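You operate a simulated robot arm through the tools that you are given. There is no shell and no other tool.

Carry out the task below with a simulated robot arm. There is one attempt and no reset: what you move stays moved.

TASK
Brush the black turntable clean, line up its yellow mark and lock it.
Fine: the grit goes into the grit tray; the orange brush goes back. Set down upright: orange brush. What is to be rubbed or washed off counts as gone when no trace of it is left.

It is judged by the outcome, as a careful person would: the job done as asked, and still so three seconds after it is handed in. It fails if anything else is knocked over, pushed out of place, dropped, spilled or broken.

THE ROBOT
A 6-joint arm with a two-finger gripper, fixed in place. Base frame: the origin is at the foot of the arm, x ahead of it, y to its left, z up. Lengths are in mm, angles in degrees, forces in N, time in s.
With the tool pointing down near the work surface it reaches from about 280 to 700 mm from the base axis. Its first joint turns from -166.0 to 166.0 degrees. Payload 3.18 kg.
The tool frame sits at the grasp point between the pads (the TCP): z along the fingers, y along the line on which they close. The tips reach 30 mm beyond it. The gripper opens to 144 mm. The gripper's body begins 103 mm behind the TCP.
Orientation is that of the tool frame in the base frame, as a unit quaternion [w, x, y, z]. With the fingers straight down and closing along the base's y, the tool's x points along the base's -x, its y along +y and its z along -z.

THE INTERFACE
- The arm moves only by the tool apply_moves. Its arguments are lists of equal length, an entry for each row: "grip": the finger opening in m, from 0 to 0.144; "offset": the shift along the base's x, y, z in m, a list of three; "turn": the turn, a rotation vector about the base's x, y, z in degrees, a list of three. In form: {"grip": [grip, ...], "offset": [[dx, dy, dz], ...], "turn": [[rx, ry, rz], ...]}. A call has 1 to 20 rows; each row shifts and turns the commanded pose from where the row before left it. Rows are played at 5 a second. More than 50 mm and 8.6 degrees between two rows, or a gripper value outside its range, and nothing of the call is played. Where a pose cannot be reached the arm comes as near as it can. A force on the tool above 40 N (or 10 N above the force at the start of the call, whichever is more), or a blocked arm, ends the call early, and 0.2 s more pass. The fingers move at their own pace and stop on an object; they squeeze with about 24 N. The grip force told is the motor's: it shows also when the fingers shut on nothing. Time passes only in rows, and 0.2 s behind the last, so rows that do not move let the fingers close. It gives the time, the measured TCP pose, the force on the tool (base axes), the opening and the grip force at its end, in the units of the frame above (readings bear some noise), with the torque about the TCP (base axes, N m) and any sound that the robot's microphone picked up, and new pictures: "show" is both (left out), scene, wrist or none.
- Cameras (640 x 400 px; columns grow to the right, rows downward): "scene" is fixed at [216.5, -649.9, 1262.9]; the picture's right is [0.96, -0.26, 0.00], its down [-0.11, -0.41, -0.90] and it looks along [0.24, 0.87, -0.43] (base axes); focal length 313 px, centre (320, 200). "wrist" rides on the gripper at [76, 16, -143] in the tool frame; the picture's right is [-0.21, 0.98, 0.00], its down [-0.84, -0.18, -0.51] and it looks along [-0.50, -0.11, 0.86] (tool axes); focal length 218 px, centre (320, 200). There is no depth. A picture from a camera that has moved, and an enlarged one, comes with that camera's place and axes in the base frame and with its lens. The place of the scene camera against the robot may be out by one fixed shift of up to 12 mm in any direction.
- enlarge(camera, box): a new picture of the part [left, top, right, bottom] of that camera's present view, enlarged. The clock stands still meanwhile.
- job_done(): hands the job in; it is judged then, once.

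Places have to be worked out from the pictures, the camera data and where the tool is seen. Open the gripper and draw the arm clear of the work before you hand the job in, unless the task says otherwise.

The tools are called after ">>>" as name(argument=value, ...) on one line, values as JSON. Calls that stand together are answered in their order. apply_moves: Moves the arm, as the interface text tells. Its arguments: {"type":"object","properties":{"grip":{"type":"array"},"offset":{"type":"array"},"turn":{"type":"array"},"show":{"type":"string","enum":["both","scene","wrist","none"]}},"required":["grip","offset","turn"]} The other tools are called the same way: enlarge (camera, box) takes an enlarged picture of a part of a camera's view; job_done () hands the job in.

At the start:

```text
clock: 0.0
eef_pos: [422.7, 162.2, 978.2]
tool_rot: [0.0, 0.0, 1.0, 0.0]
force: [0.4, 0.1, -0.5]
moment: [0.0, 0.0, 0.0]
opening: 143.9
gripper_force: 0.1
```

scene: 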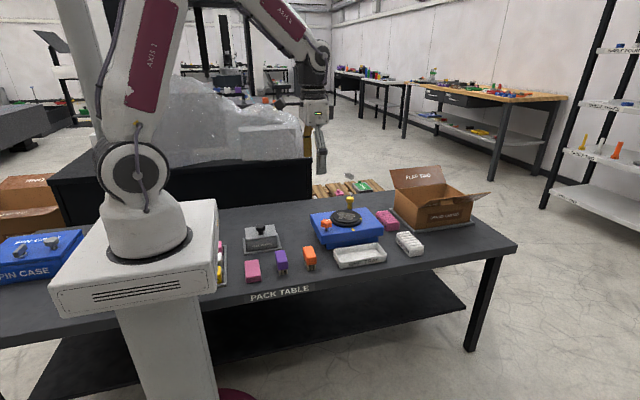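
wrist: 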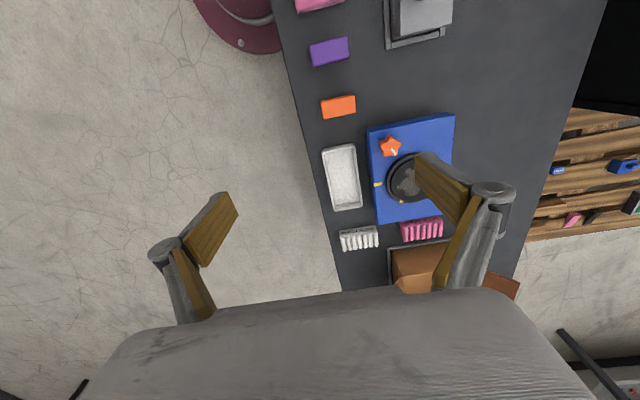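

I start by enlarging the scene and wrist pictures to identify the turntable, brush, tray, and lock.

>>> enlarge(camera="scene", box=[220, 180, 460, 300])

>>> enlarge(camera="wrist", box=[300, 80, 500, 260])

>>> enlarge(camera="scene", box=[300, 185, 400, 275])

```text
2.67 times, centred on (340, 240) of scene
camera zoom: at [216.5, -649.9, 1262.9], right [0.96, -0.26, 0.0], down [-0.11, -0.41, -0.9], along [0.24, 0.87, -0.43], focal length 836 px, centre (267, 93)
```

zoom: 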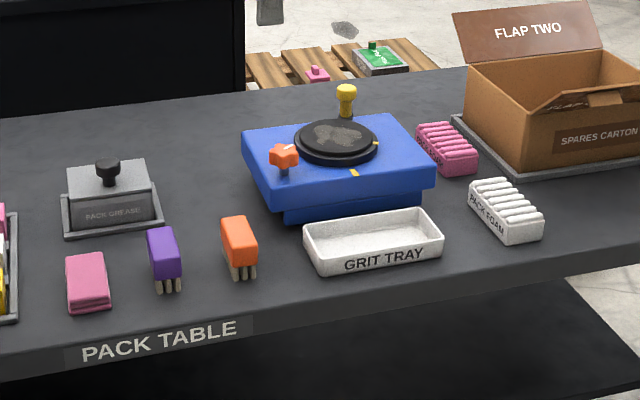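

```text
2.22 times, centred on (400, 170) of wrist
camera zoom: at [345.8, 176.0, 1121.2], right [0.21, 0.98, 0.0], down [0.84, -0.18, 0.51], along [0.5, -0.11, -0.86], focal length 485 px, centre (142, 267)
```

zoom: 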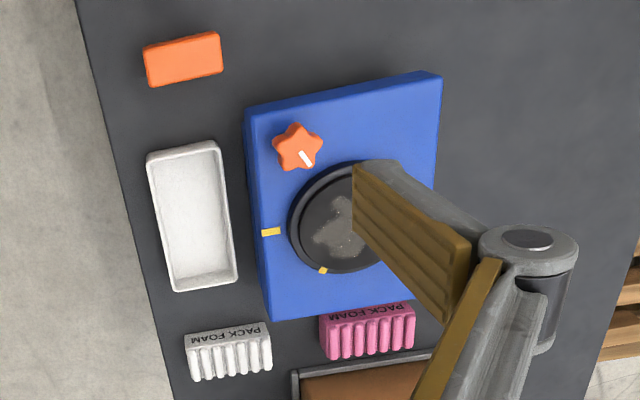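

```text
4.44 times, centred on (350, 230) of scene
camera zoom: at [216.5, -649.9, 1262.9], right [0.96, -0.26, 0.0], down [-0.11, -0.41, -0.9], along [0.24, 0.87, -0.43], focal length 1393 px, centre (187, 67)
```

zoom: 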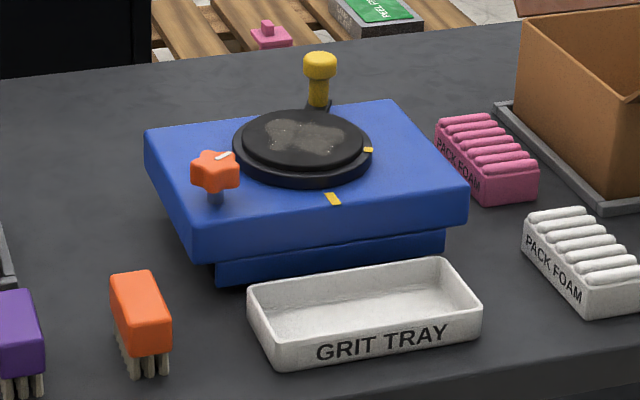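

The fixture's black disc appears to be near (580, 320, 700), with the tabletop around z≈620. I'll move above it for a closer view.

>>> apply_moves(grip=[0.144, 0.144, 0.144, 0.144, 0.144, 0.144, 0.144], offset=[[0.02, 0.02, -0.01], [0.02, 0.025, -0.015], [0.02, 0.025, -0.015], [0.02, 0.025, -0.015], [0.02, 0.025, -0.015], [0.02, 0.02, -0.01], [0, 0, 0]], turn=[[0, 0, 0], [0, 0, 0], [0, 0, 0], [0, 0, 0], [0, 0, 0], [0, 0, 0], [0, 0, 0]])

```text
clock: 1.6
eef_pos: [537.9, 295.9, 894.1]
tool_rot: [0.003, 0.0, 1.0, 0.002]
force: [-0.6, -0.4, -0.1]
moment: [-0.02, 0.04, 0.0]
opening: 143.9
gripper_force: 0.0
out of reach, approached as far as the arm can: row 6
camera wrist: at [460.6, 311.5, 1035.0], right [0.21, 0.98, 0.01], down [0.84, -0.18, 0.51], along [0.5, -0.1, -0.86], focal length 218 px, centre (320, 200)
```

scene: 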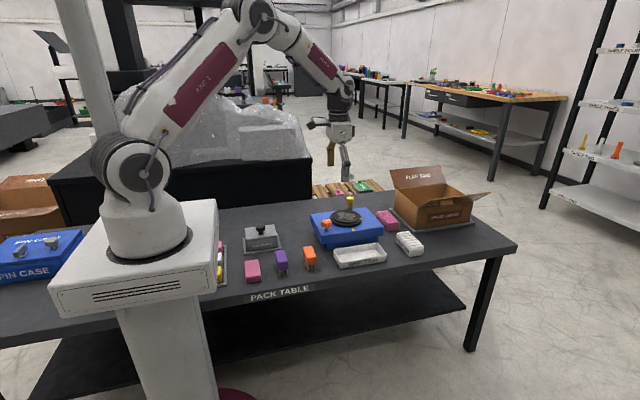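
wrist: 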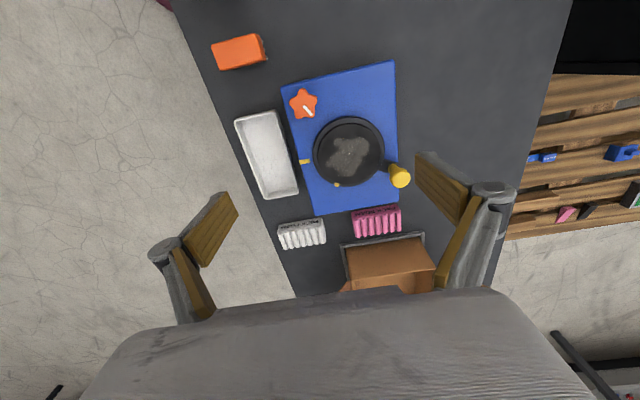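

The view is now clear. I enlarge the fixture from the wrist view to see the marks, knob and yellow handle.

>>> enlarge(camera="wrist", box=[270, 55, 430, 225])

>>> enlarge(camera="wrist", box=[190, 20, 350, 120])

>>> enlarge(camera="scene", box=[300, 185, 380, 250])

```text
2.35 times, centred on (350, 140) of wrist
camera zoom: at [460.6, 311.5, 1035.0], right [0.21, 0.98, 0.01], down [0.84, -0.18, 0.51], along [0.5, -0.1, -0.86], focal length 514 px, centre (249, 341)
```

zoom: 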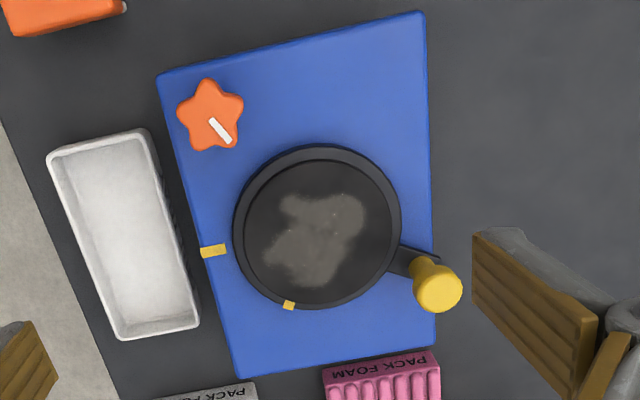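

```text
4.00 times, centred on (270, 70) of wrist
camera zoom: at [460.6, 311.5, 1035.0], right [0.21, 0.98, 0.01], down [0.84, -0.18, 0.51], along [0.5, -0.1, -0.86], focal length 873 px, centre (520, 720)
```

zoom: 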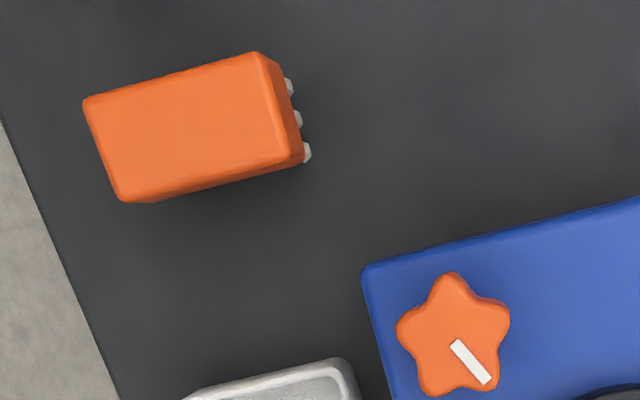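

```text
6.15 times, centred on (340, 218) of scene
camera zoom: at [216.5, -649.9, 1262.9], right [0.96, -0.26, 0.0], down [-0.11, -0.41, -0.9], along [0.24, 0.87, -0.43], focal length 1929 px, centre (197, 92)
```

zoom: 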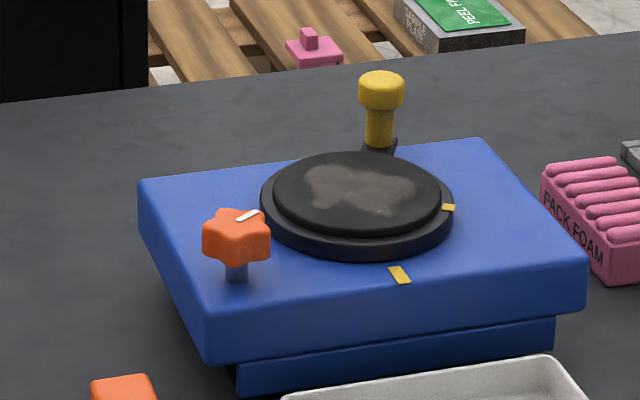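

Box top is about z=680, orange brush is about (414, 200) with its top near z≈648, long axis along base y. I move above the brush for a close look before grasping.

>>> apply_moves(grip=[0.144, 0.144, 0.144, 0.144, 0.144, 0.144, 0.144], offset=[[-0.02, -0.016, -0.02], [-0.02, -0.016, -0.02], [-0.02, -0.016, -0.022], [-0.02, -0.016, -0.022], [-0.02, -0.016, -0.025], [-0.018, -0.016, -0.025], [0, 0, 0]], turn=[[0, 0, 0], [0, 0, 0], [0, 0, 0], [0, 0, 0], [0, 0, 0], [0, 0, 0], [0, 0, 0]])

```text
clock: 3.2
eef_pos: [425.0, 204.4, 758.4]
tool_rot: [0.0, 0.001, 1.0, 0.0]
force: [0.5, 0.7, 0.0]
moment: [-0.03, 0.02, -0.02]
opening: 143.7
gripper_force: 0.1
camera wrist: at [347.7, 219.8, 900.9], right [0.21, 0.98, 0.0], down [0.84, -0.18, 0.51], along [0.5, -0.11, -0.86], focal length 218 px, centre (320, 200)
```

scene: 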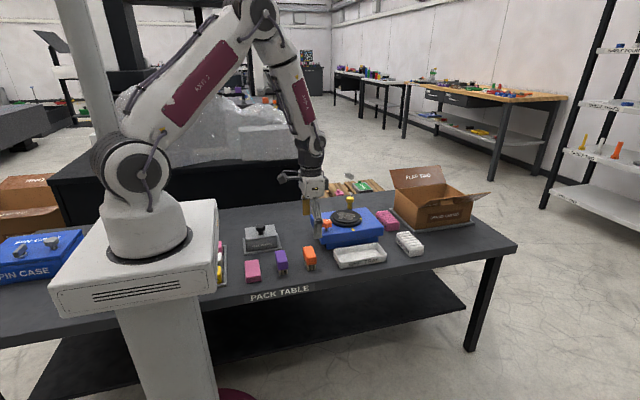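
wrist: 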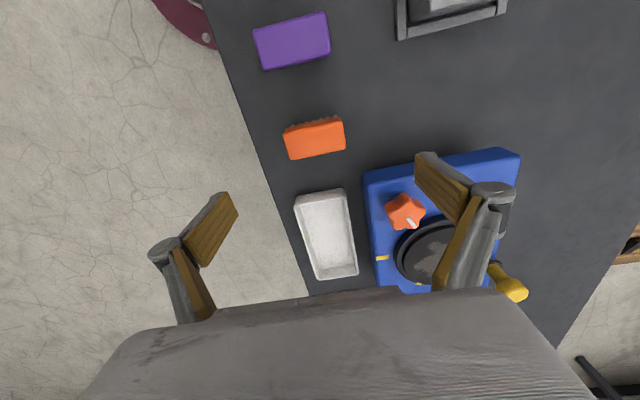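

I enlarge the brush in both cameras to determine its exact position, orientation and bristle height.

>>> enlarge(camera="wrist", box=[260, 100, 380, 175])

>>> enlarge(camera="scene", box=[290, 235, 340, 280])

```text
5.33 times, centred on (320, 138) of wrist
camera zoom: at [347.7, 219.8, 900.9], right [0.21, 0.98, 0.0], down [0.84, -0.18, 0.51], along [0.5, -0.11, -0.86], focal length 1164 px, centre (320, 533)
```

zoom: 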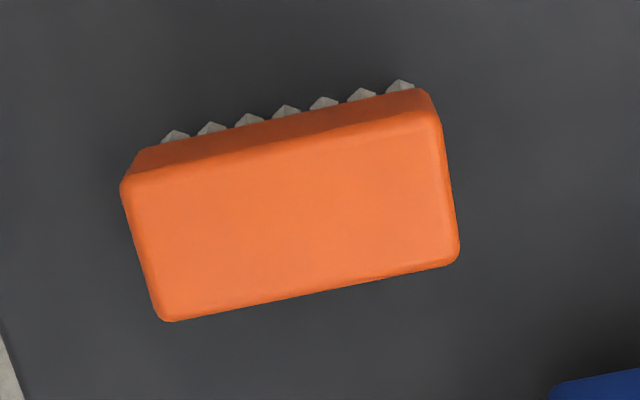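

```text
8.89 times, centred on (315, 258) of scene
camera zoom: at [216.5, -649.9, 1262.9], right [0.96, -0.26, 0.0], down [-0.11, -0.41, -0.9], along [0.24, 0.87, -0.43], focal length 2786 px, centre (364, -311)
```

zoom: 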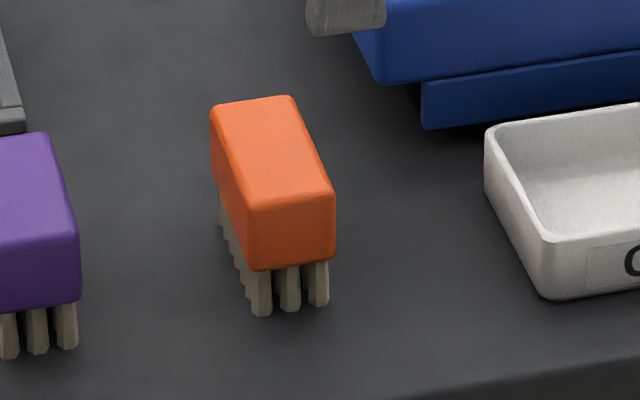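

The brush is about 68×32 mm, centred at about (416, 199), top z≈648, with the table near z≈600. I'll centre over it with a 110 mm opening and descend partway.

>>> apply_moves(grip=[0.12, 0.11, 0.11, 0.11, 0.11], offset=[[-0.0085, -0.005, -0.01], [0, 0, -0.02], [0, 0, -0.02], [0, 0, -0.015], [0, 0, 0]], turn=[[0, 0, 0], [0, 0, 0], [0, 0, 0], [0, 0, 0], [0, 0, 0]])

```text
clock: 4.4
eef_pos: [413.1, 196.4, 695.4]
tool_rot: [0.0, 0.0, 1.0, 0.0]
force: [0.7, 0.6, -0.9]
moment: [-0.01, 0.01, 0.0]
opening: 110.1
gripper_force: 0.1
camera wrist: at [336.0, 212.3, 838.4], right [0.21, 0.98, 0.0], down [0.84, -0.18, 0.51], along [0.5, -0.11, -0.86], focal length 218 px, centre (320, 200)
```

scene: 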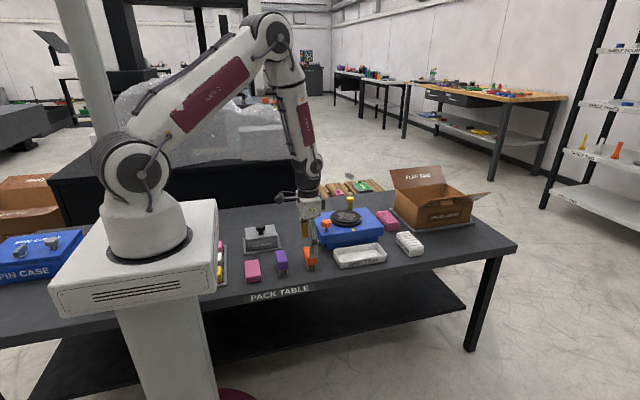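
wrist: 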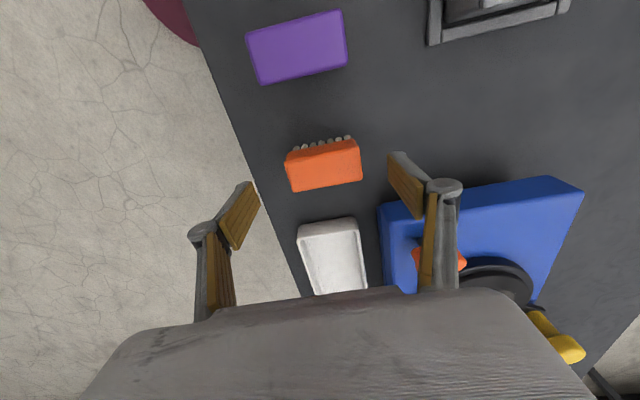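

The readings lag a little after motion. I let the arm settle and re-check the brush location in an enlarged wrist view.

>>> apply_moves(grip=[0.11, 0.11, 0.11], offset=[[0, 0, 0], [0, 0, 0], [0, 0, 0]], turn=[[0, 0, 0], [0, 0, 0], [0, 0, 0]], show="none")

>>> enlarge(camera="wrist", box=[260, 110, 400, 210])

```text
clock: 5.2
eef_pos: [412.3, 196.6, 696.1]
tool_rot: [0.0, 0.0, 1.0, 0.0]
force: [-0.6, -0.2, -0.7]
moment: [0.06, -0.03, 0.0]
opening: 110.0
gripper_force: 0.0
```

```text
4.00 times, centred on (330, 160) of wrist
camera zoom: at [335.9, 212.2, 838.6], right [0.21, 0.98, 0.0], down [0.84, -0.18, 0.51], along [0.5, -0.11, -0.86], focal length 873 px, centre (280, 360)
```

zoom: 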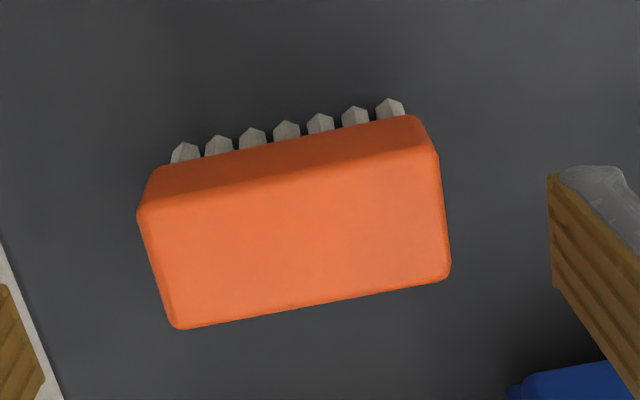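

Brush centre is at about (415.8, 199.3) and consistent. I'll shift by about 3.5/2.7 mm, descend to TCP z≈650 and close on it.

>>> apply_moves(grip=[0.11, 0.11, 0.11, 0.11, 0.11, 0.0, 0.0, 0.0, 0.0], offset=[[0.0035, 0.0027, -0.01], [0, 0, -0.015], [0, 0, -0.012], [0, 0, -0.009], [0, 0, 0], [0, 0, 0], [0, 0, 0], [0, 0, 0], [0, 0, 0]], turn=[[0, 0, 0], [0, 0, 0], [0, 0, 0], [0, 0, 0], [0, 0, 0], [0, 0, 0], [0, 0, 0], [0, 0, 0], [0, 0, 0]])

```text
clock: 7.2
eef_pos: [416.0, 199.0, 650.2]
tool_rot: [0.001, 0.001, 1.0, 0.0]
force: [0.3, 0.2, -0.2]
moment: [0.03, -0.04, -0.04]
opening: 69.3
gripper_force: 24.2
camera wrist: at [339.0, 215.3, 792.6], right [0.21, 0.98, 0.0], down [0.84, -0.18, 0.51], along [0.5, -0.11, -0.86], focal length 218 px, centre (320, 200)
```

scene: 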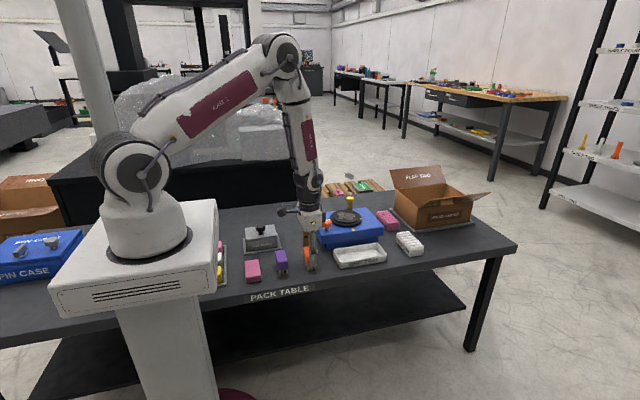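
wrist: 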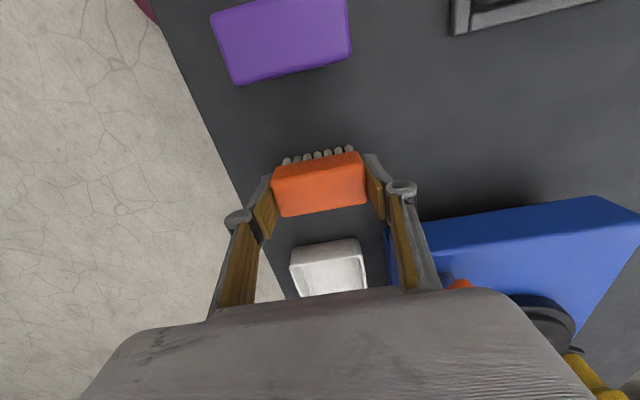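

Brush gripped (opening 69.3 mm, 24 N) with the TCP at (416, 199, 650.2), which I'll remember as its home. I lift it straight up and check it hangs securely.

>>> apply_moves(grip=[0.0, 0.0, 0.0, 0.0, 0.0, 0.0, 0.0], offset=[[0, 0, 0.01], [0, 0, 0.025], [0, 0, 0.035], [0, 0, 0.04], [0, 0, 0.04], [0, 0, 0], [0, 0, 0]], turn=[[0, 0, 0], [0, 0, 0], [0, 0, 0], [0, 0, 0], [0, 0, 0], [0, 0, 0], [0, 0, 0]])

```text
clock: 8.8
eef_pos: [416.2, 199.5, 800.4]
tool_rot: [0.0, 0.0, 1.0, 0.0]
force: [-0.7, 0.2, 0.4]
moment: [0.01, -0.04, -0.01]
opening: 0.0
gripper_force: 25.2
camera wrist: at [340.0, 214.8, 942.7], right [0.21, 0.98, 0.0], down [0.84, -0.18, 0.51], along [0.5, -0.11, -0.86], focal length 218 px, centre (320, 200)
```

scene: 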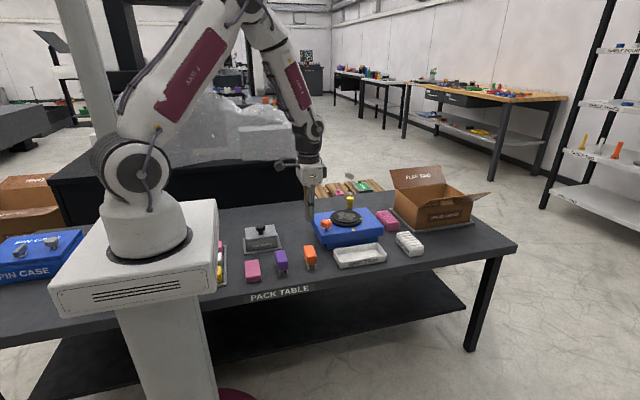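
wrist: 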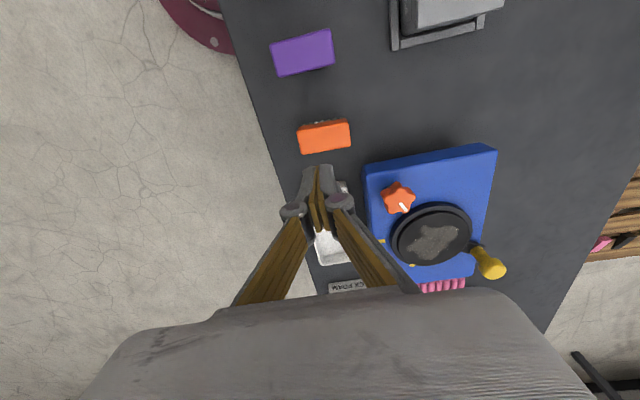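

The brush slipped out as I lifted (fingers shut to 0). I enlarge the views to see whether the brush is still standing and where it is.

>>> enlarge(camera="wrist", box=[260, 90, 400, 180])

>>> enlarge(camera="scene", box=[285, 155, 345, 280])

```text
4.44 times, centred on (330, 135) of wrist
camera zoom: at [340.0, 214.8, 942.7], right [0.21, 0.98, 0.0], down [0.84, -0.18, 0.51], along [0.5, -0.11, -0.86], focal length 970 px, centre (276, 489)
```

zoom: 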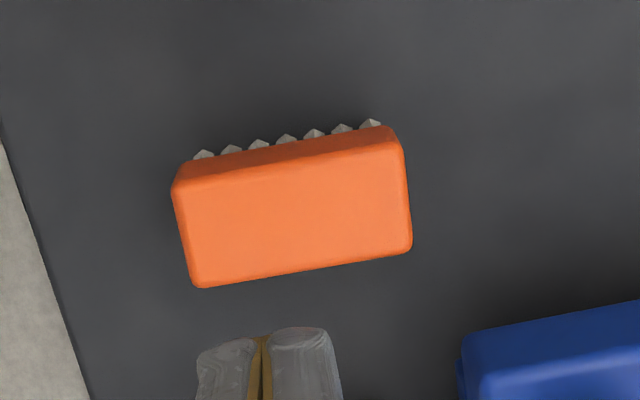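

```text
3.20 times, centred on (315, 218) of scene
camera zoom: at [216.5, -649.9, 1262.9], right [0.96, -0.26, 0.0], down [-0.11, -0.41, -0.9], along [0.24, 0.87, -0.43], focal length 1003 px, centre (336, 144)
```

zoom: 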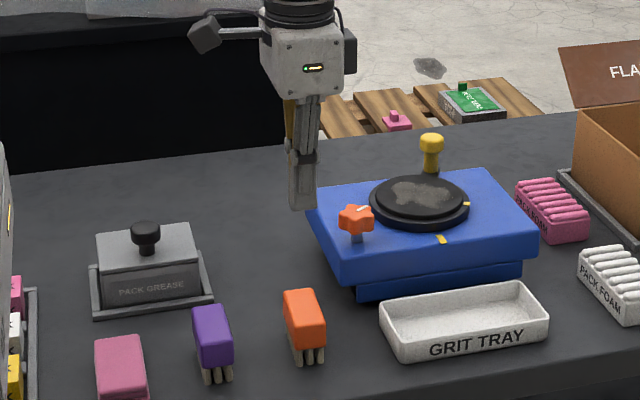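

The brush is still standing essentially in place, so the high end-grip just slid off. I'll rotate the gripper 90° to grip across the brush's flat broad faces, and go deeper this time; first rotate and re-measure.

>>> apply_moves(grip=[0.08, 0.08, 0.08, 0.08, 0.08, 0.08, 0.08, 0.08, 0.08, 0.08, 0.08, 0.08, 0.08, 0.08], offset=[[0, 0, 0], [0, 0, 0], [0, 0, 0], [0, 0, 0], [0, 0, 0], [0, 0, 0], [0, 0, -0.02], [0, 0, -0.02], [0, 0, -0.02], [0, 0, -0.02], [0, 0, -0.02], [0, 0, 0], [0, 0, 0], [0, 0, 0]], turn=[[0, 0, 8.2], [0, 0, 8.2], [0, 0, 8.2], [0, 0, 8.2], [0, 0, 8.2], [0, 0, 8.2], [0, 0, 8.2], [0, 0, 8.2], [0, 0, 8.2], [0, 0, 8.2], [0, 0, 8.0], [0, 0, 0], [0, 0, 0], [0, 0, 0]])

```text
clock: 11.8
eef_pos: [416.1, 201.5, 701.5]
tool_rot: [0.0, -0.707, 0.707, 0.0]
force: [-0.5, -0.9, 0.2]
moment: [0.0, -0.04, 0.03]
opening: 80.0
gripper_force: 0.0
camera wrist: at [399.0, 124.0, 841.7], right [-0.98, 0.21, 0.0], down [0.18, 0.84, 0.51], along [0.11, 0.5, -0.86], focal length 218 px, centre (320, 200)
```

scene: 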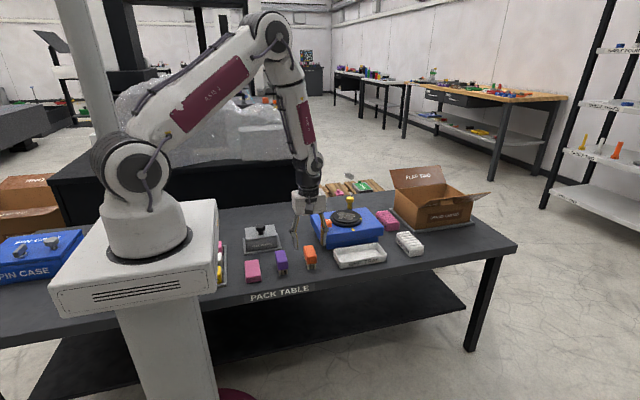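
wrist: 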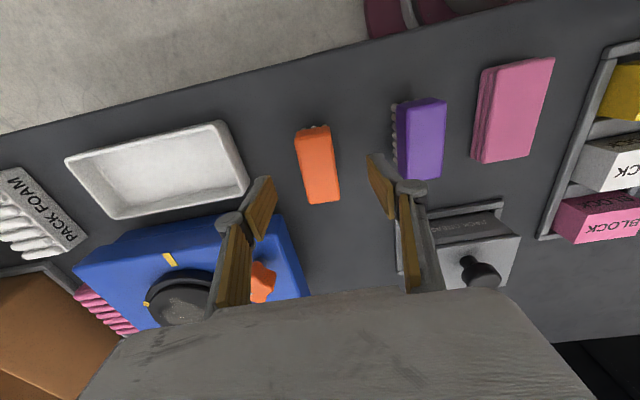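

Now the gripper closes along x. I enlarge to measure the brush in this view.

>>> enlarge(camera="wrist", box=[260, 110, 390, 220])

>>> apply_moves(grip=[0.08, 0.08], offset=[[0, 0, 0], [0, 0, 0]], turn=[[0, 0, 0], [0, 0, 0]], show="none")

```text
3.64 times, centred on (325, 165) of wrist
camera zoom: at [399.0, 124.0, 841.7], right [-0.98, 0.21, 0.0], down [0.18, 0.84, 0.51], along [0.11, 0.5, -0.86], focal length 794 px, centre (302, 327)
```

zoom: 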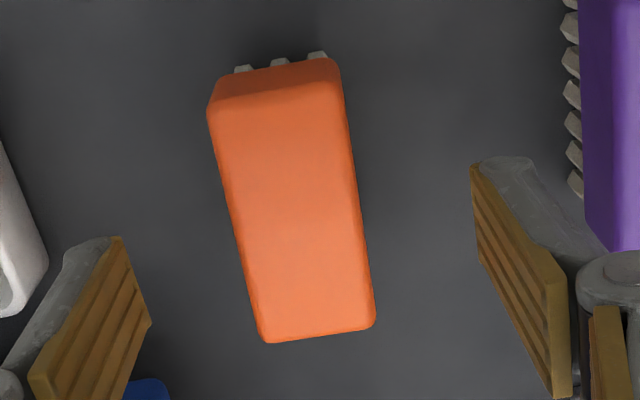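

```text
clock: 12.4
eef_pos: [416.4, 201.9, 700.4]
tool_rot: [0.0, 0.707, -0.707, 0.0]
force: [-0.2, 0.1, -0.2]
moment: [-0.01, -0.03, 0.0]
opening: 79.7
gripper_force: 0.1
```

Brush centre now about (418, 205). I'll shift slightly and descend deeper (TCP z≈638), then close across the 33 mm width.

>>> apply_moves(grip=[0.08, 0.08, 0.08, 0.08, 0.08, 0.08], offset=[[0.0016, 0.003, -0.012], [0, 0, -0.015], [0, 0, -0.015], [0, 0, -0.012], [0, 0, -0.008], [0, 0, 0]], turn=[[0, 0, 0], [0, 0, 0], [0, 0, 0], [0, 0, 0], [0, 0, 0], [0, 0, 0]])

```text
clock: 13.8
eef_pos: [417.6, 202.1, 635.9]
tool_rot: [0.0, 0.707, -0.707, 0.0]
force: [-0.7, 0.4, 0.3]
moment: [0.0, 0.02, -0.01]
opening: 80.1
gripper_force: 0.1
camera wrist: at [401.6, 126.0, 778.4], right [-0.98, 0.21, 0.0], down [0.18, 0.84, 0.51], along [0.11, 0.5, -0.86], focal length 218 px, centre (320, 200)
```

scene: 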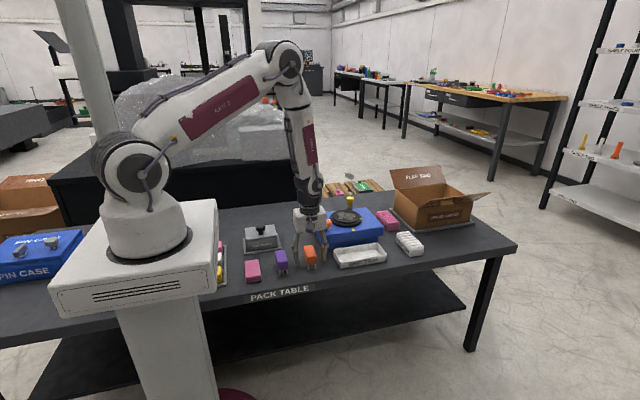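
wrist: 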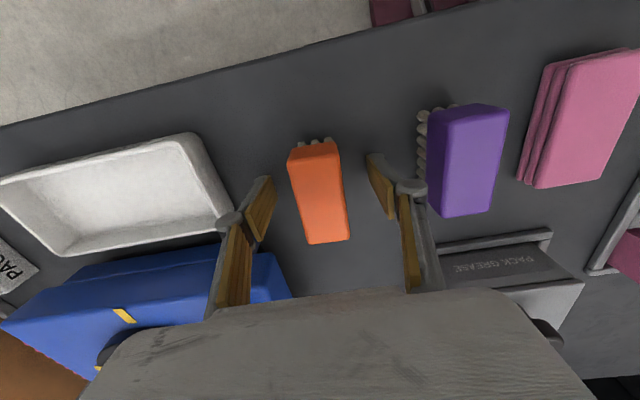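

The brush sits between the pads. I close the gripper and make a slow small test lift.

>>> apply_moves(grip=[0.05, 0.03, 0.0, 0.0, 0.0], offset=[[0, 0, 0], [0, 0, 0], [0, 0, 0], [0, 0, 0], [0, 0, 0]], turn=[[0, 0, 0], [0, 0, 0], [0, 0, 0], [0, 0, 0], [0, 0, 0]])

```text
clock: 15.0
eef_pos: [418.8, 202.7, 636.3]
tool_rot: [0.001, -0.707, 0.707, 0.0]
force: [-0.4, 0.0, 1.0]
moment: [0.01, 0.02, 0.03]
opening: 32.4
gripper_force: 24.2
camera wrist: at [401.5, 125.9, 778.5], right [-0.98, 0.21, 0.0], down [0.18, 0.84, 0.51], along [0.11, 0.5, -0.86], focal length 218 px, centre (320, 200)
```

scene: 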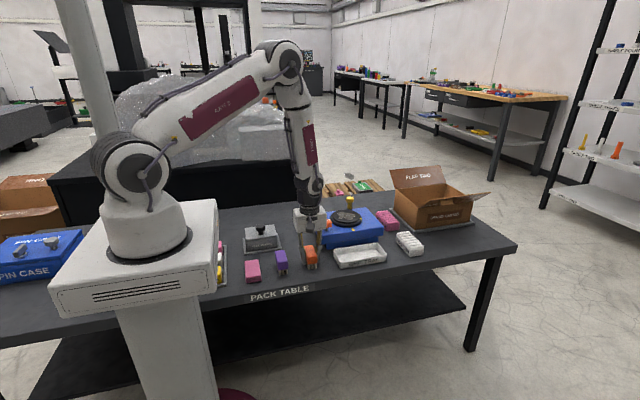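
wrist: 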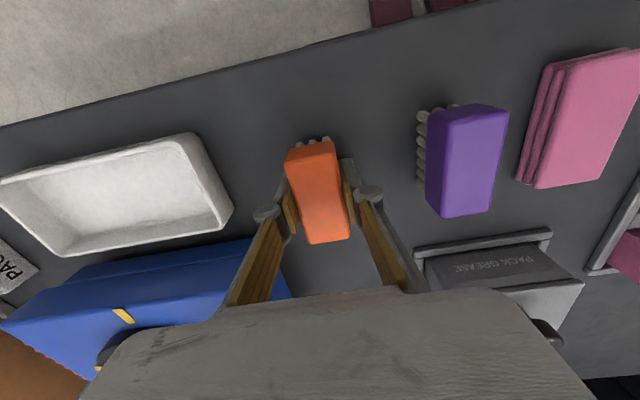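

The grip is firm at 32.4 mm opening. Now a slow test lift of about 20 mm.

>>> apply_moves(grip=[0.0, 0.0, 0.0, 0.0, 0.0, 0.0], offset=[[0, 0, 0.002], [0, 0, 0.004], [0, 0, 0.006], [0, 0, 0.008], [0, 0, 0], [0, 0, 0]], turn=[[0, 0, 0], [0, 0, 0], [0, 0, 0], [0, 0, 0], [0, 0, 0], [0, 0, 0]])

>>> enlarge(camera="scene", box=[280, 205, 350, 280])

```text
clock: 16.4
eef_pos: [417.5, 203.7, 656.0]
tool_rot: [0.0, -0.707, 0.707, 0.0]
force: [0.4, 0.7, -0.9]
moment: [0.0, 0.01, 0.04]
opening: 32.2
gripper_force: 24.7
camera wrist: at [399.9, 126.3, 799.1], right [-0.98, 0.21, 0.0], down [0.18, 0.84, 0.51], along [0.11, 0.5, -0.86], focal length 218 px, centre (320, 200)
```

scene: 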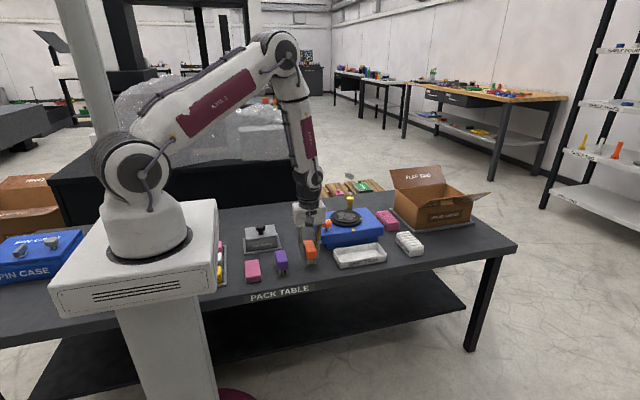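
wrist: 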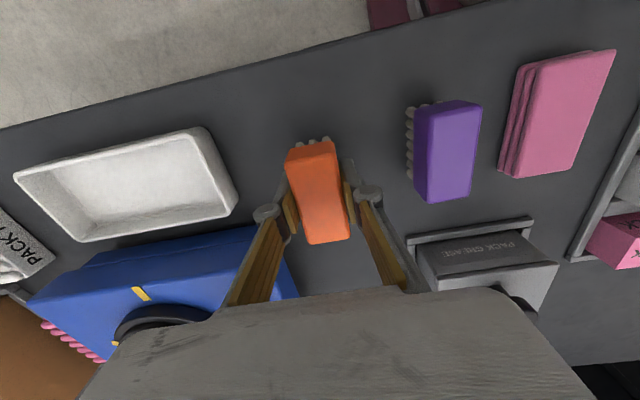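

```text
5.33 times, centred on (315, 242) of scene
camera zoom: at [216.5, -649.9, 1262.9], right [0.96, -0.26, 0.0], down [-0.11, -0.41, -0.9], along [0.24, 0.87, -0.43], focal length 1672 px, centre (347, -27)
```

zoom: 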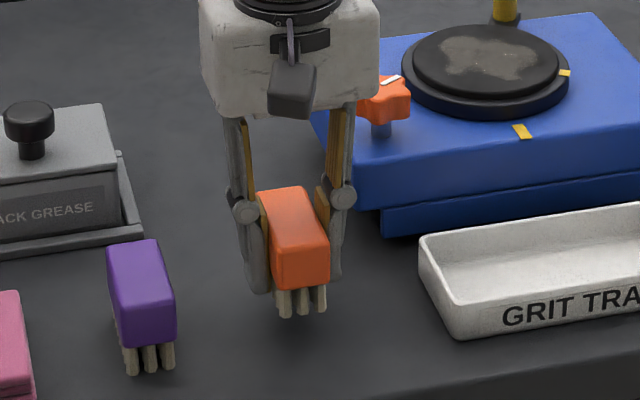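

The brush is held securely now (bristles about 36 mm below the TCP). I lift to z≈790, rotate back 90° so the brush's long side lies along x, and move toward the disc.

>>> apply_moves(grip=[0.0, 0.0, 0.0, 0.0, 0.0, 0.0, 0.0, 0.0, 0.0, 0.0, 0.0, 0.0, 0.0, 0.0, 0.0, 0.0, 0.0, 0.0], offset=[[0, 0, 0.015], [0, 0, 0.025], [0, 0, 0.035], [0, 0, 0.035], [0, 0, 0.024], [0.012, 0.0088, 0], [0.012, 0.0088, 0], [0.012, 0.0088, 0], [0.012, 0.0088, 0], [0.012, 0.0088, 0], [0.012, 0.0088, 0], [0.012, 0.0088, 0], [0.012, 0.0088, 0], [0.012, 0.0088, 0], [0.012, 0.0088, 0], [0.012, 0.0088, 0], [0, 0, 0], [0, 0, 0]], turn=[[0, 0, 0], [0, 0, 0], [0, 0, 0], [0, 0, 0], [0, 0, 0], [0, 0, -8.2], [0, 0, -8.2], [0, 0, -8.2], [0, 0, -8.2], [0, 0, -8.2], [0, 0, -8.2], [0, 0, -8.2], [0, 0, -8.2], [0, 0, -8.2], [0, 0, -8.2], [0, 0, -8.0], [0, 0, 0], [0, 0, 0]])

>>> enlarge(camera="wrist", box=[240, 60, 440, 260])

>>> enlarge(camera="scene", box=[300, 155, 400, 275])

```text
clock: 20.2
eef_pos: [547.8, 299.3, 793.0]
tool_rot: [-0.001, 0.0, 1.0, 0.0]
force: [-0.3, -1.1, -1.6]
moment: [0.0, 0.02, -0.01]
opening: 32.3
gripper_force: 24.0
camera wrist: at [472.0, 315.5, 935.3], right [0.21, 0.98, 0.0], down [0.84, -0.18, 0.51], along [0.5, -0.11, -0.86], focal length 218 px, centre (320, 200)
```

scene: 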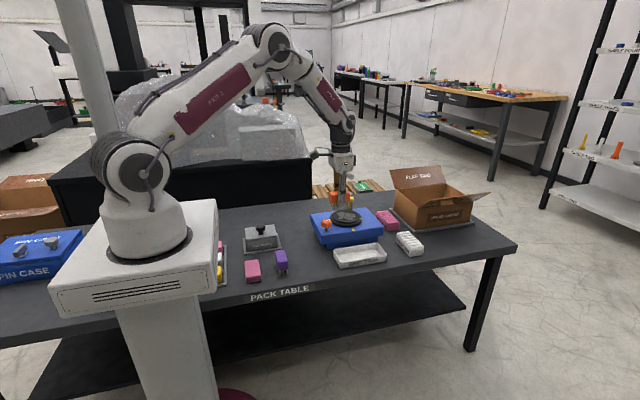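
wrist: 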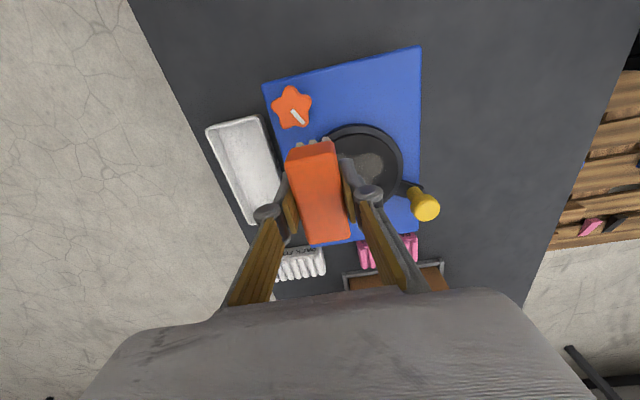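

```text
2.00 times, centred on (340, 160) of wrist
camera zoom: at [472.0, 315.5, 935.3], right [0.21, 0.98, 0.0], down [0.84, -0.18, 0.51], along [0.5, -0.11, -0.86], focal length 436 px, centre (280, 280)
```

zoom: 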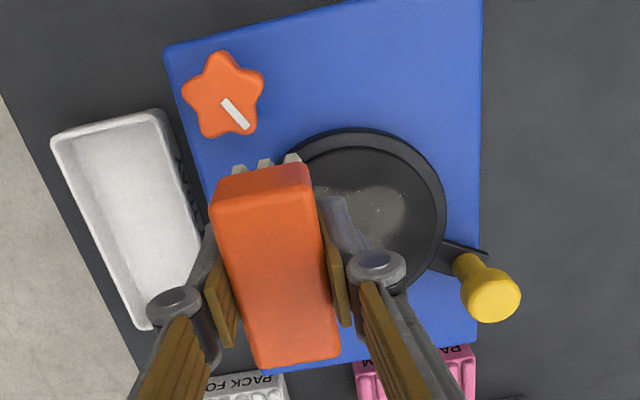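

```text
3.33 times, centred on (350, 215) of scene
camera zoom: at [216.5, -649.9, 1262.9], right [0.96, -0.26, 0.0], down [-0.11, -0.41, -0.9], along [0.24, 0.87, -0.43], focal length 1045 px, centre (220, 150)
```

zoom: 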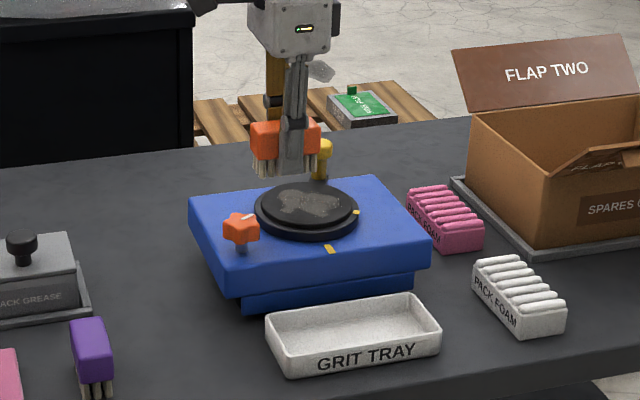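

The brush hangs correctly over the fixture. I estimate the disc centre at about (587, 335), top z≈700, with grit spanning x 557–621, y 298–367. I move over it while staying above the surface, to test reach.

>>> apply_moves(grip=[0.0, 0.0, 0.0, 0.0, 0.0, 0.0], offset=[[0.013, 0.01, -0.007], [0.013, 0.012, -0.01], [0.013, 0.012, -0.01], [0, 0.011, -0.006], [0, 0, 0], [0, 0, 0]], turn=[[0, 0, 0], [0, 0, 0], [0, 0, 0], [0, 0, 0], [0, 0, 0], [0, 0, 0]])

>>> enlarge(camera="scene", box=[300, 165, 400, 255])

>>> enlarge(camera="wrist", box=[220, 60, 440, 260])

```text
clock: 21.6
eef_pos: [588.8, 345.7, 758.7]
tool_rot: [-0.001, 0.0, 1.0, 0.0]
force: [1.3, 1.0, -0.9]
moment: [0.0, 0.01, 0.02]
opening: 32.1
gripper_force: 23.8
camera wrist: at [511.0, 361.9, 901.5], right [0.21, 0.98, 0.0], down [0.84, -0.18, 0.51], along [0.5, -0.11, -0.86], focal length 218 px, centre (320, 200)
```

scene: 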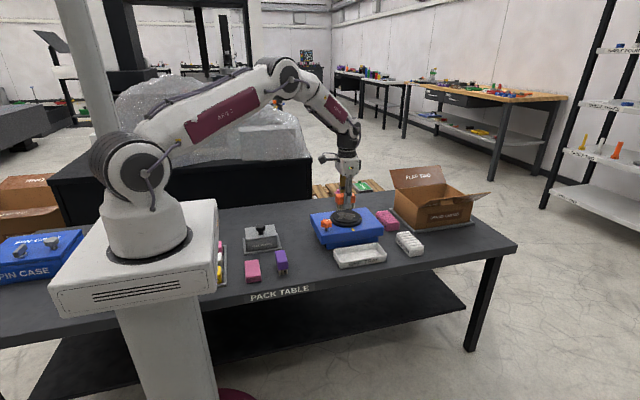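
wrist: 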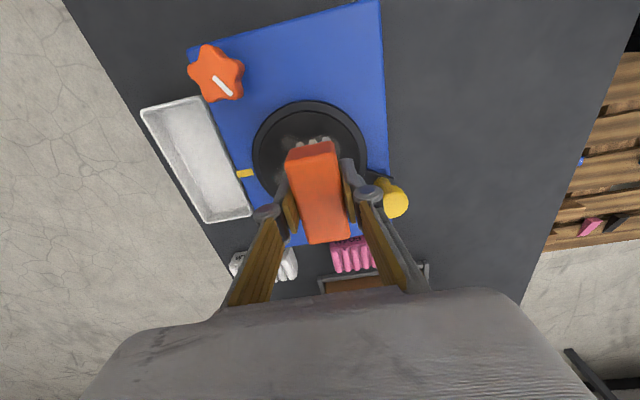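

```text
4.44 times, centred on (350, 210) of scene
camera zoom: at [216.5, -649.9, 1262.9], right [0.96, -0.26, 0.0], down [-0.11, -0.41, -0.9], along [0.24, 0.87, -0.43], focal length 1393 px, centre (187, 156)
```

zoom: 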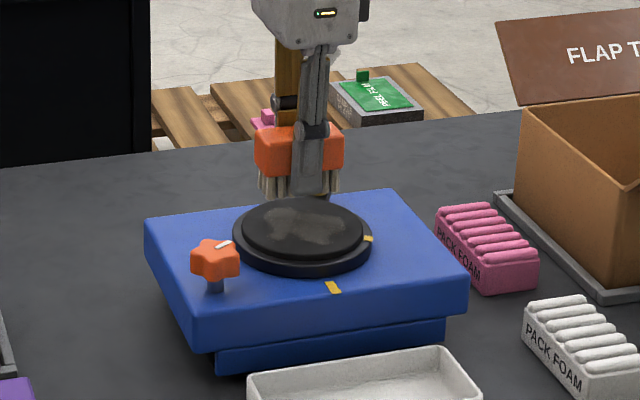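

```text
2.00 times, centred on (330, 160) of wrist
camera zoom: at [511.0, 361.9, 901.5], right [0.21, 0.98, 0.0], down [0.84, -0.18, 0.51], along [0.5, -0.11, -0.86], focal length 436 px, centre (300, 280)
```

zoom: 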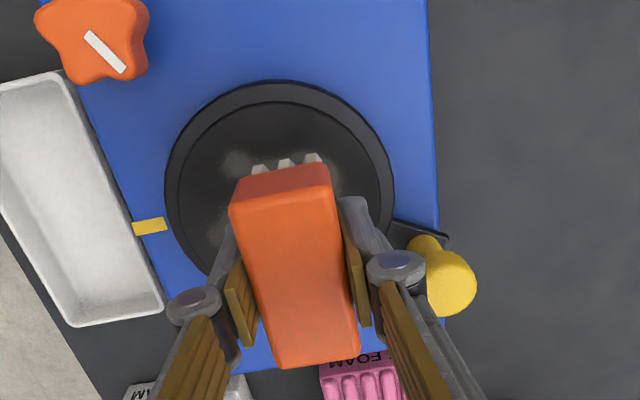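

Reach is fine here (r≈683). I shift to the far side (y≈357) and begin lowering gently to find bristle contact.

>>> apply_moves(grip=[0.0, 0.0, 0.0, 0.0, 0.0, 0.0], offset=[[0, 0.006, 0], [-0.001, 0.006, -0.003], [0, 0, -0.005], [0, 0, -0.005], [0, 0, 0], [0, 0, 0]], turn=[[0, 0, 0], [0, 0, 0], [0, 0, 0], [0, 0, 0], [0, 0, 0], [0, 0, 0]], show="none")

>>> enlarge(camera="scene", box=[320, 180, 380, 240])

```text
clock: 23.0
eef_pos: [587.8, 357.2, 746.3]
tool_rot: [-0.001, 0.0, 1.0, 0.0]
force: [0.2, 0.2, -1.6]
moment: [0.02, 0.01, 0.01]
opening: 32.0
gripper_force: 24.0
```

```text
6.67 times, centred on (350, 210) of scene
camera zoom: at [216.5, -649.9, 1262.9], right [0.96, -0.26, 0.0], down [-0.11, -0.41, -0.9], along [0.24, 0.87, -0.43], focal length 2090 px, centre (120, 133)
```

zoom: 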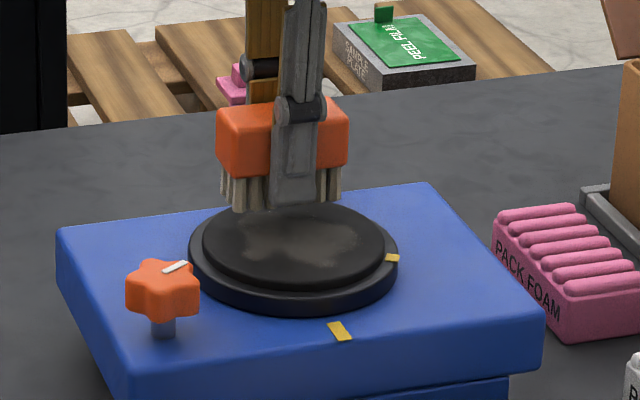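

Bristles still hover slightly. I lower by small steps while watching the force.

>>> apply_moves(grip=[0.0, 0.0, 0.0, 0.0], offset=[[0, 0, -0.003], [0, 0, -0.003], [0, 0, -0.002], [0, 0, 0]], turn=[[0, 0, 0], [0, 0, 0], [0, 0, 0], [0, 0, 0]], show="none")

>>> enlarge(camera="scene", box=[320, 190, 370, 230])

```text
clock: 24.0
eef_pos: [587.7, 357.9, 738.1]
tool_rot: [0.0, 0.0, 1.0, 0.001]
force: [0.0, 0.3, -1.0]
moment: [0.03, 0.0, 0.02]
opening: 32.3
gripper_force: 24.3
```

```text
10.00 times, centred on (345, 210) of scene
camera zoom: at [216.5, -649.9, 1262.9], right [0.96, -0.26, 0.0], down [-0.11, -0.41, -0.9], along [0.24, 0.87, -0.43], focal length 3134 px, centre (70, 100)
```

zoom: 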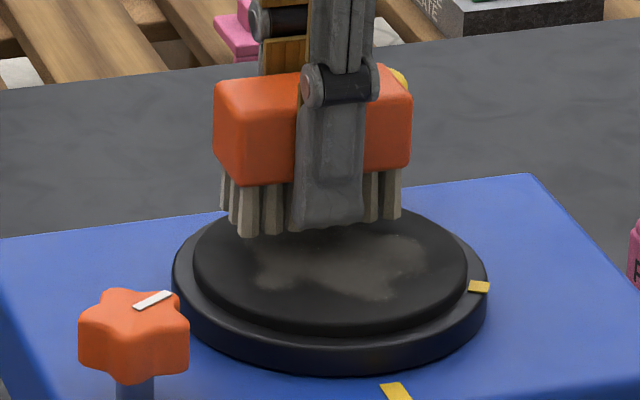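

Comparing with the disc's centre in the picture, bristles are still about 10+ mm above the surface. I continue lowering in small steps.

>>> apply_moves(grip=[0.0, 0.0, 0.0, 0.0, 0.0], offset=[[0, 0, -0.003], [0, 0, -0.003], [0, 0, -0.002], [0, 0, 0], [0, 0, 0]], turn=[[0, 0, 0], [0, 0, 0], [0, 0, 0], [0, 0, 0], [0, 0, 0]], show="none")

>>> enlarge(camera="scene", box=[320, 190, 370, 230])

```text
clock: 25.2
eef_pos: [588.1, 357.0, 730.4]
tool_rot: [0.0, -0.001, 1.0, 0.001]
force: [-2.4, -0.7, 3.0]
moment: [0.02, -0.03, -0.01]
opening: 32.5
gripper_force: 24.0
```

```text
10.00 times, centred on (345, 210) of scene
camera zoom: at [216.5, -649.9, 1262.9], right [0.96, -0.26, 0.0], down [-0.11, -0.41, -0.9], along [0.24, 0.87, -0.43], focal length 3134 px, centre (70, 100)
```

zoom: 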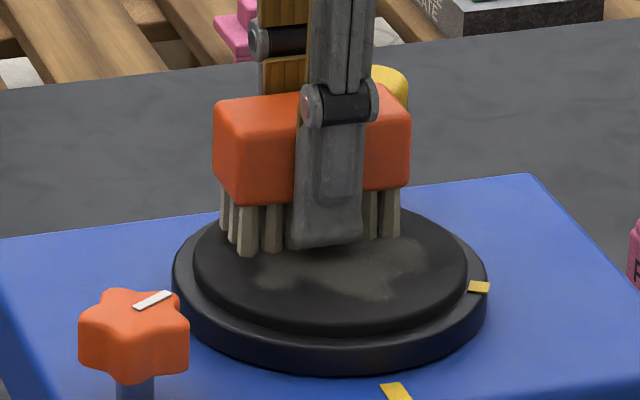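

Contact is made (about +4 N upward at TCP z≈730). I make a short slow stroke toward the tray, staying on the disc, to see how the grit behaves.

>>> apply_moves(grip=[0.0, 0.0, 0.0, 0.0, 0.0, 0.0], offset=[[0, -0.005, -0.0005], [0, -0.008, 0], [0, -0.008, 0], [0, -0.008, 0], [0, -0.006, 0], [0, 0, 0]], turn=[[0, 0, 0], [0, 0, 0], [0, 0, 0], [0, 0, 0], [0, 0, 0], [0, 0, 0]])

>>> enlarge(camera="scene", box=[310, 190, 390, 250])

>>> enlarge(camera="wrist", box=[200, 40, 440, 240])

```text
clock: 26.6
eef_pos: [588.4, 321.3, 729.9]
tool_rot: [0.001, -0.001, 1.0, -0.001]
force: [0.4, 5.2, 9.2]
moment: [0.13, 0.01, 0.04]
opening: 32.1
gripper_force: 24.1
camera wrist: at [511.2, 337.6, 872.2], right [0.21, 0.98, 0.0], down [0.84, -0.18, 0.51], along [0.5, -0.11, -0.86], focal length 218 px, centre (320, 200)
```

scene: 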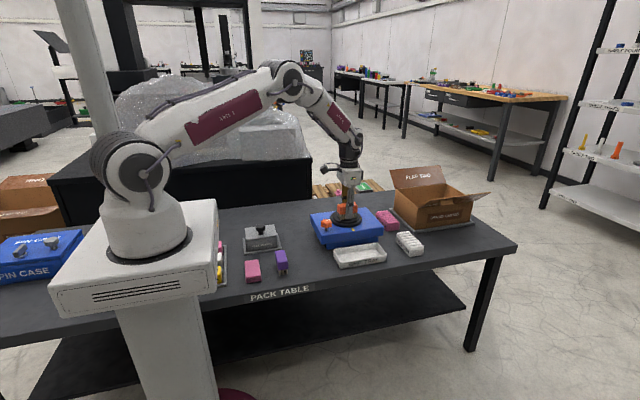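
wrist: 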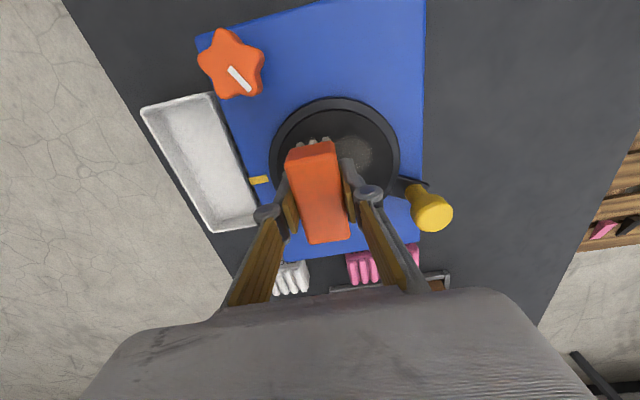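

```text
6.67 times, centred on (350, 220) of scene
camera zoom: at [216.5, -649.9, 1262.9], right [0.96, -0.26, 0.0], down [-0.11, -0.41, -0.9], along [0.24, 0.87, -0.43], focal length 2090 px, centre (120, 67)
```

zoom: 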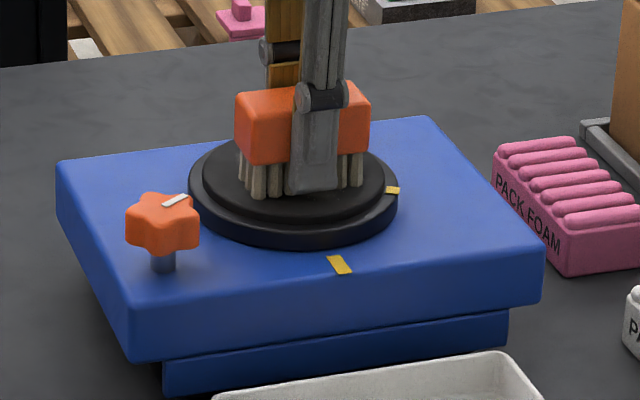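

```text
2.00 times, centred on (320, 140) of wrist
camera zoom: at [511.2, 337.6, 872.2], right [0.21, 0.98, 0.0], down [0.84, -0.18, 0.51], along [0.5, -0.11, -0.86], focal length 436 px, centre (320, 320)
```

zoom: 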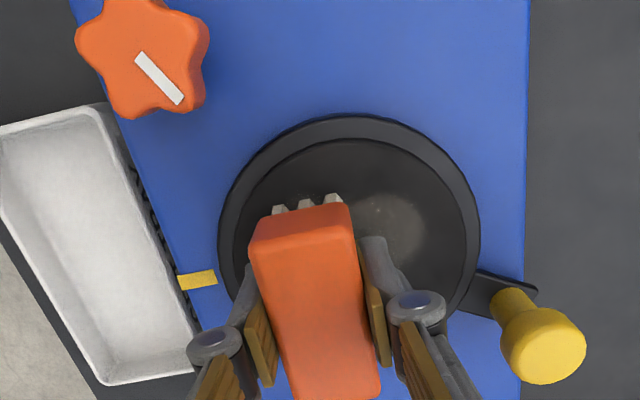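

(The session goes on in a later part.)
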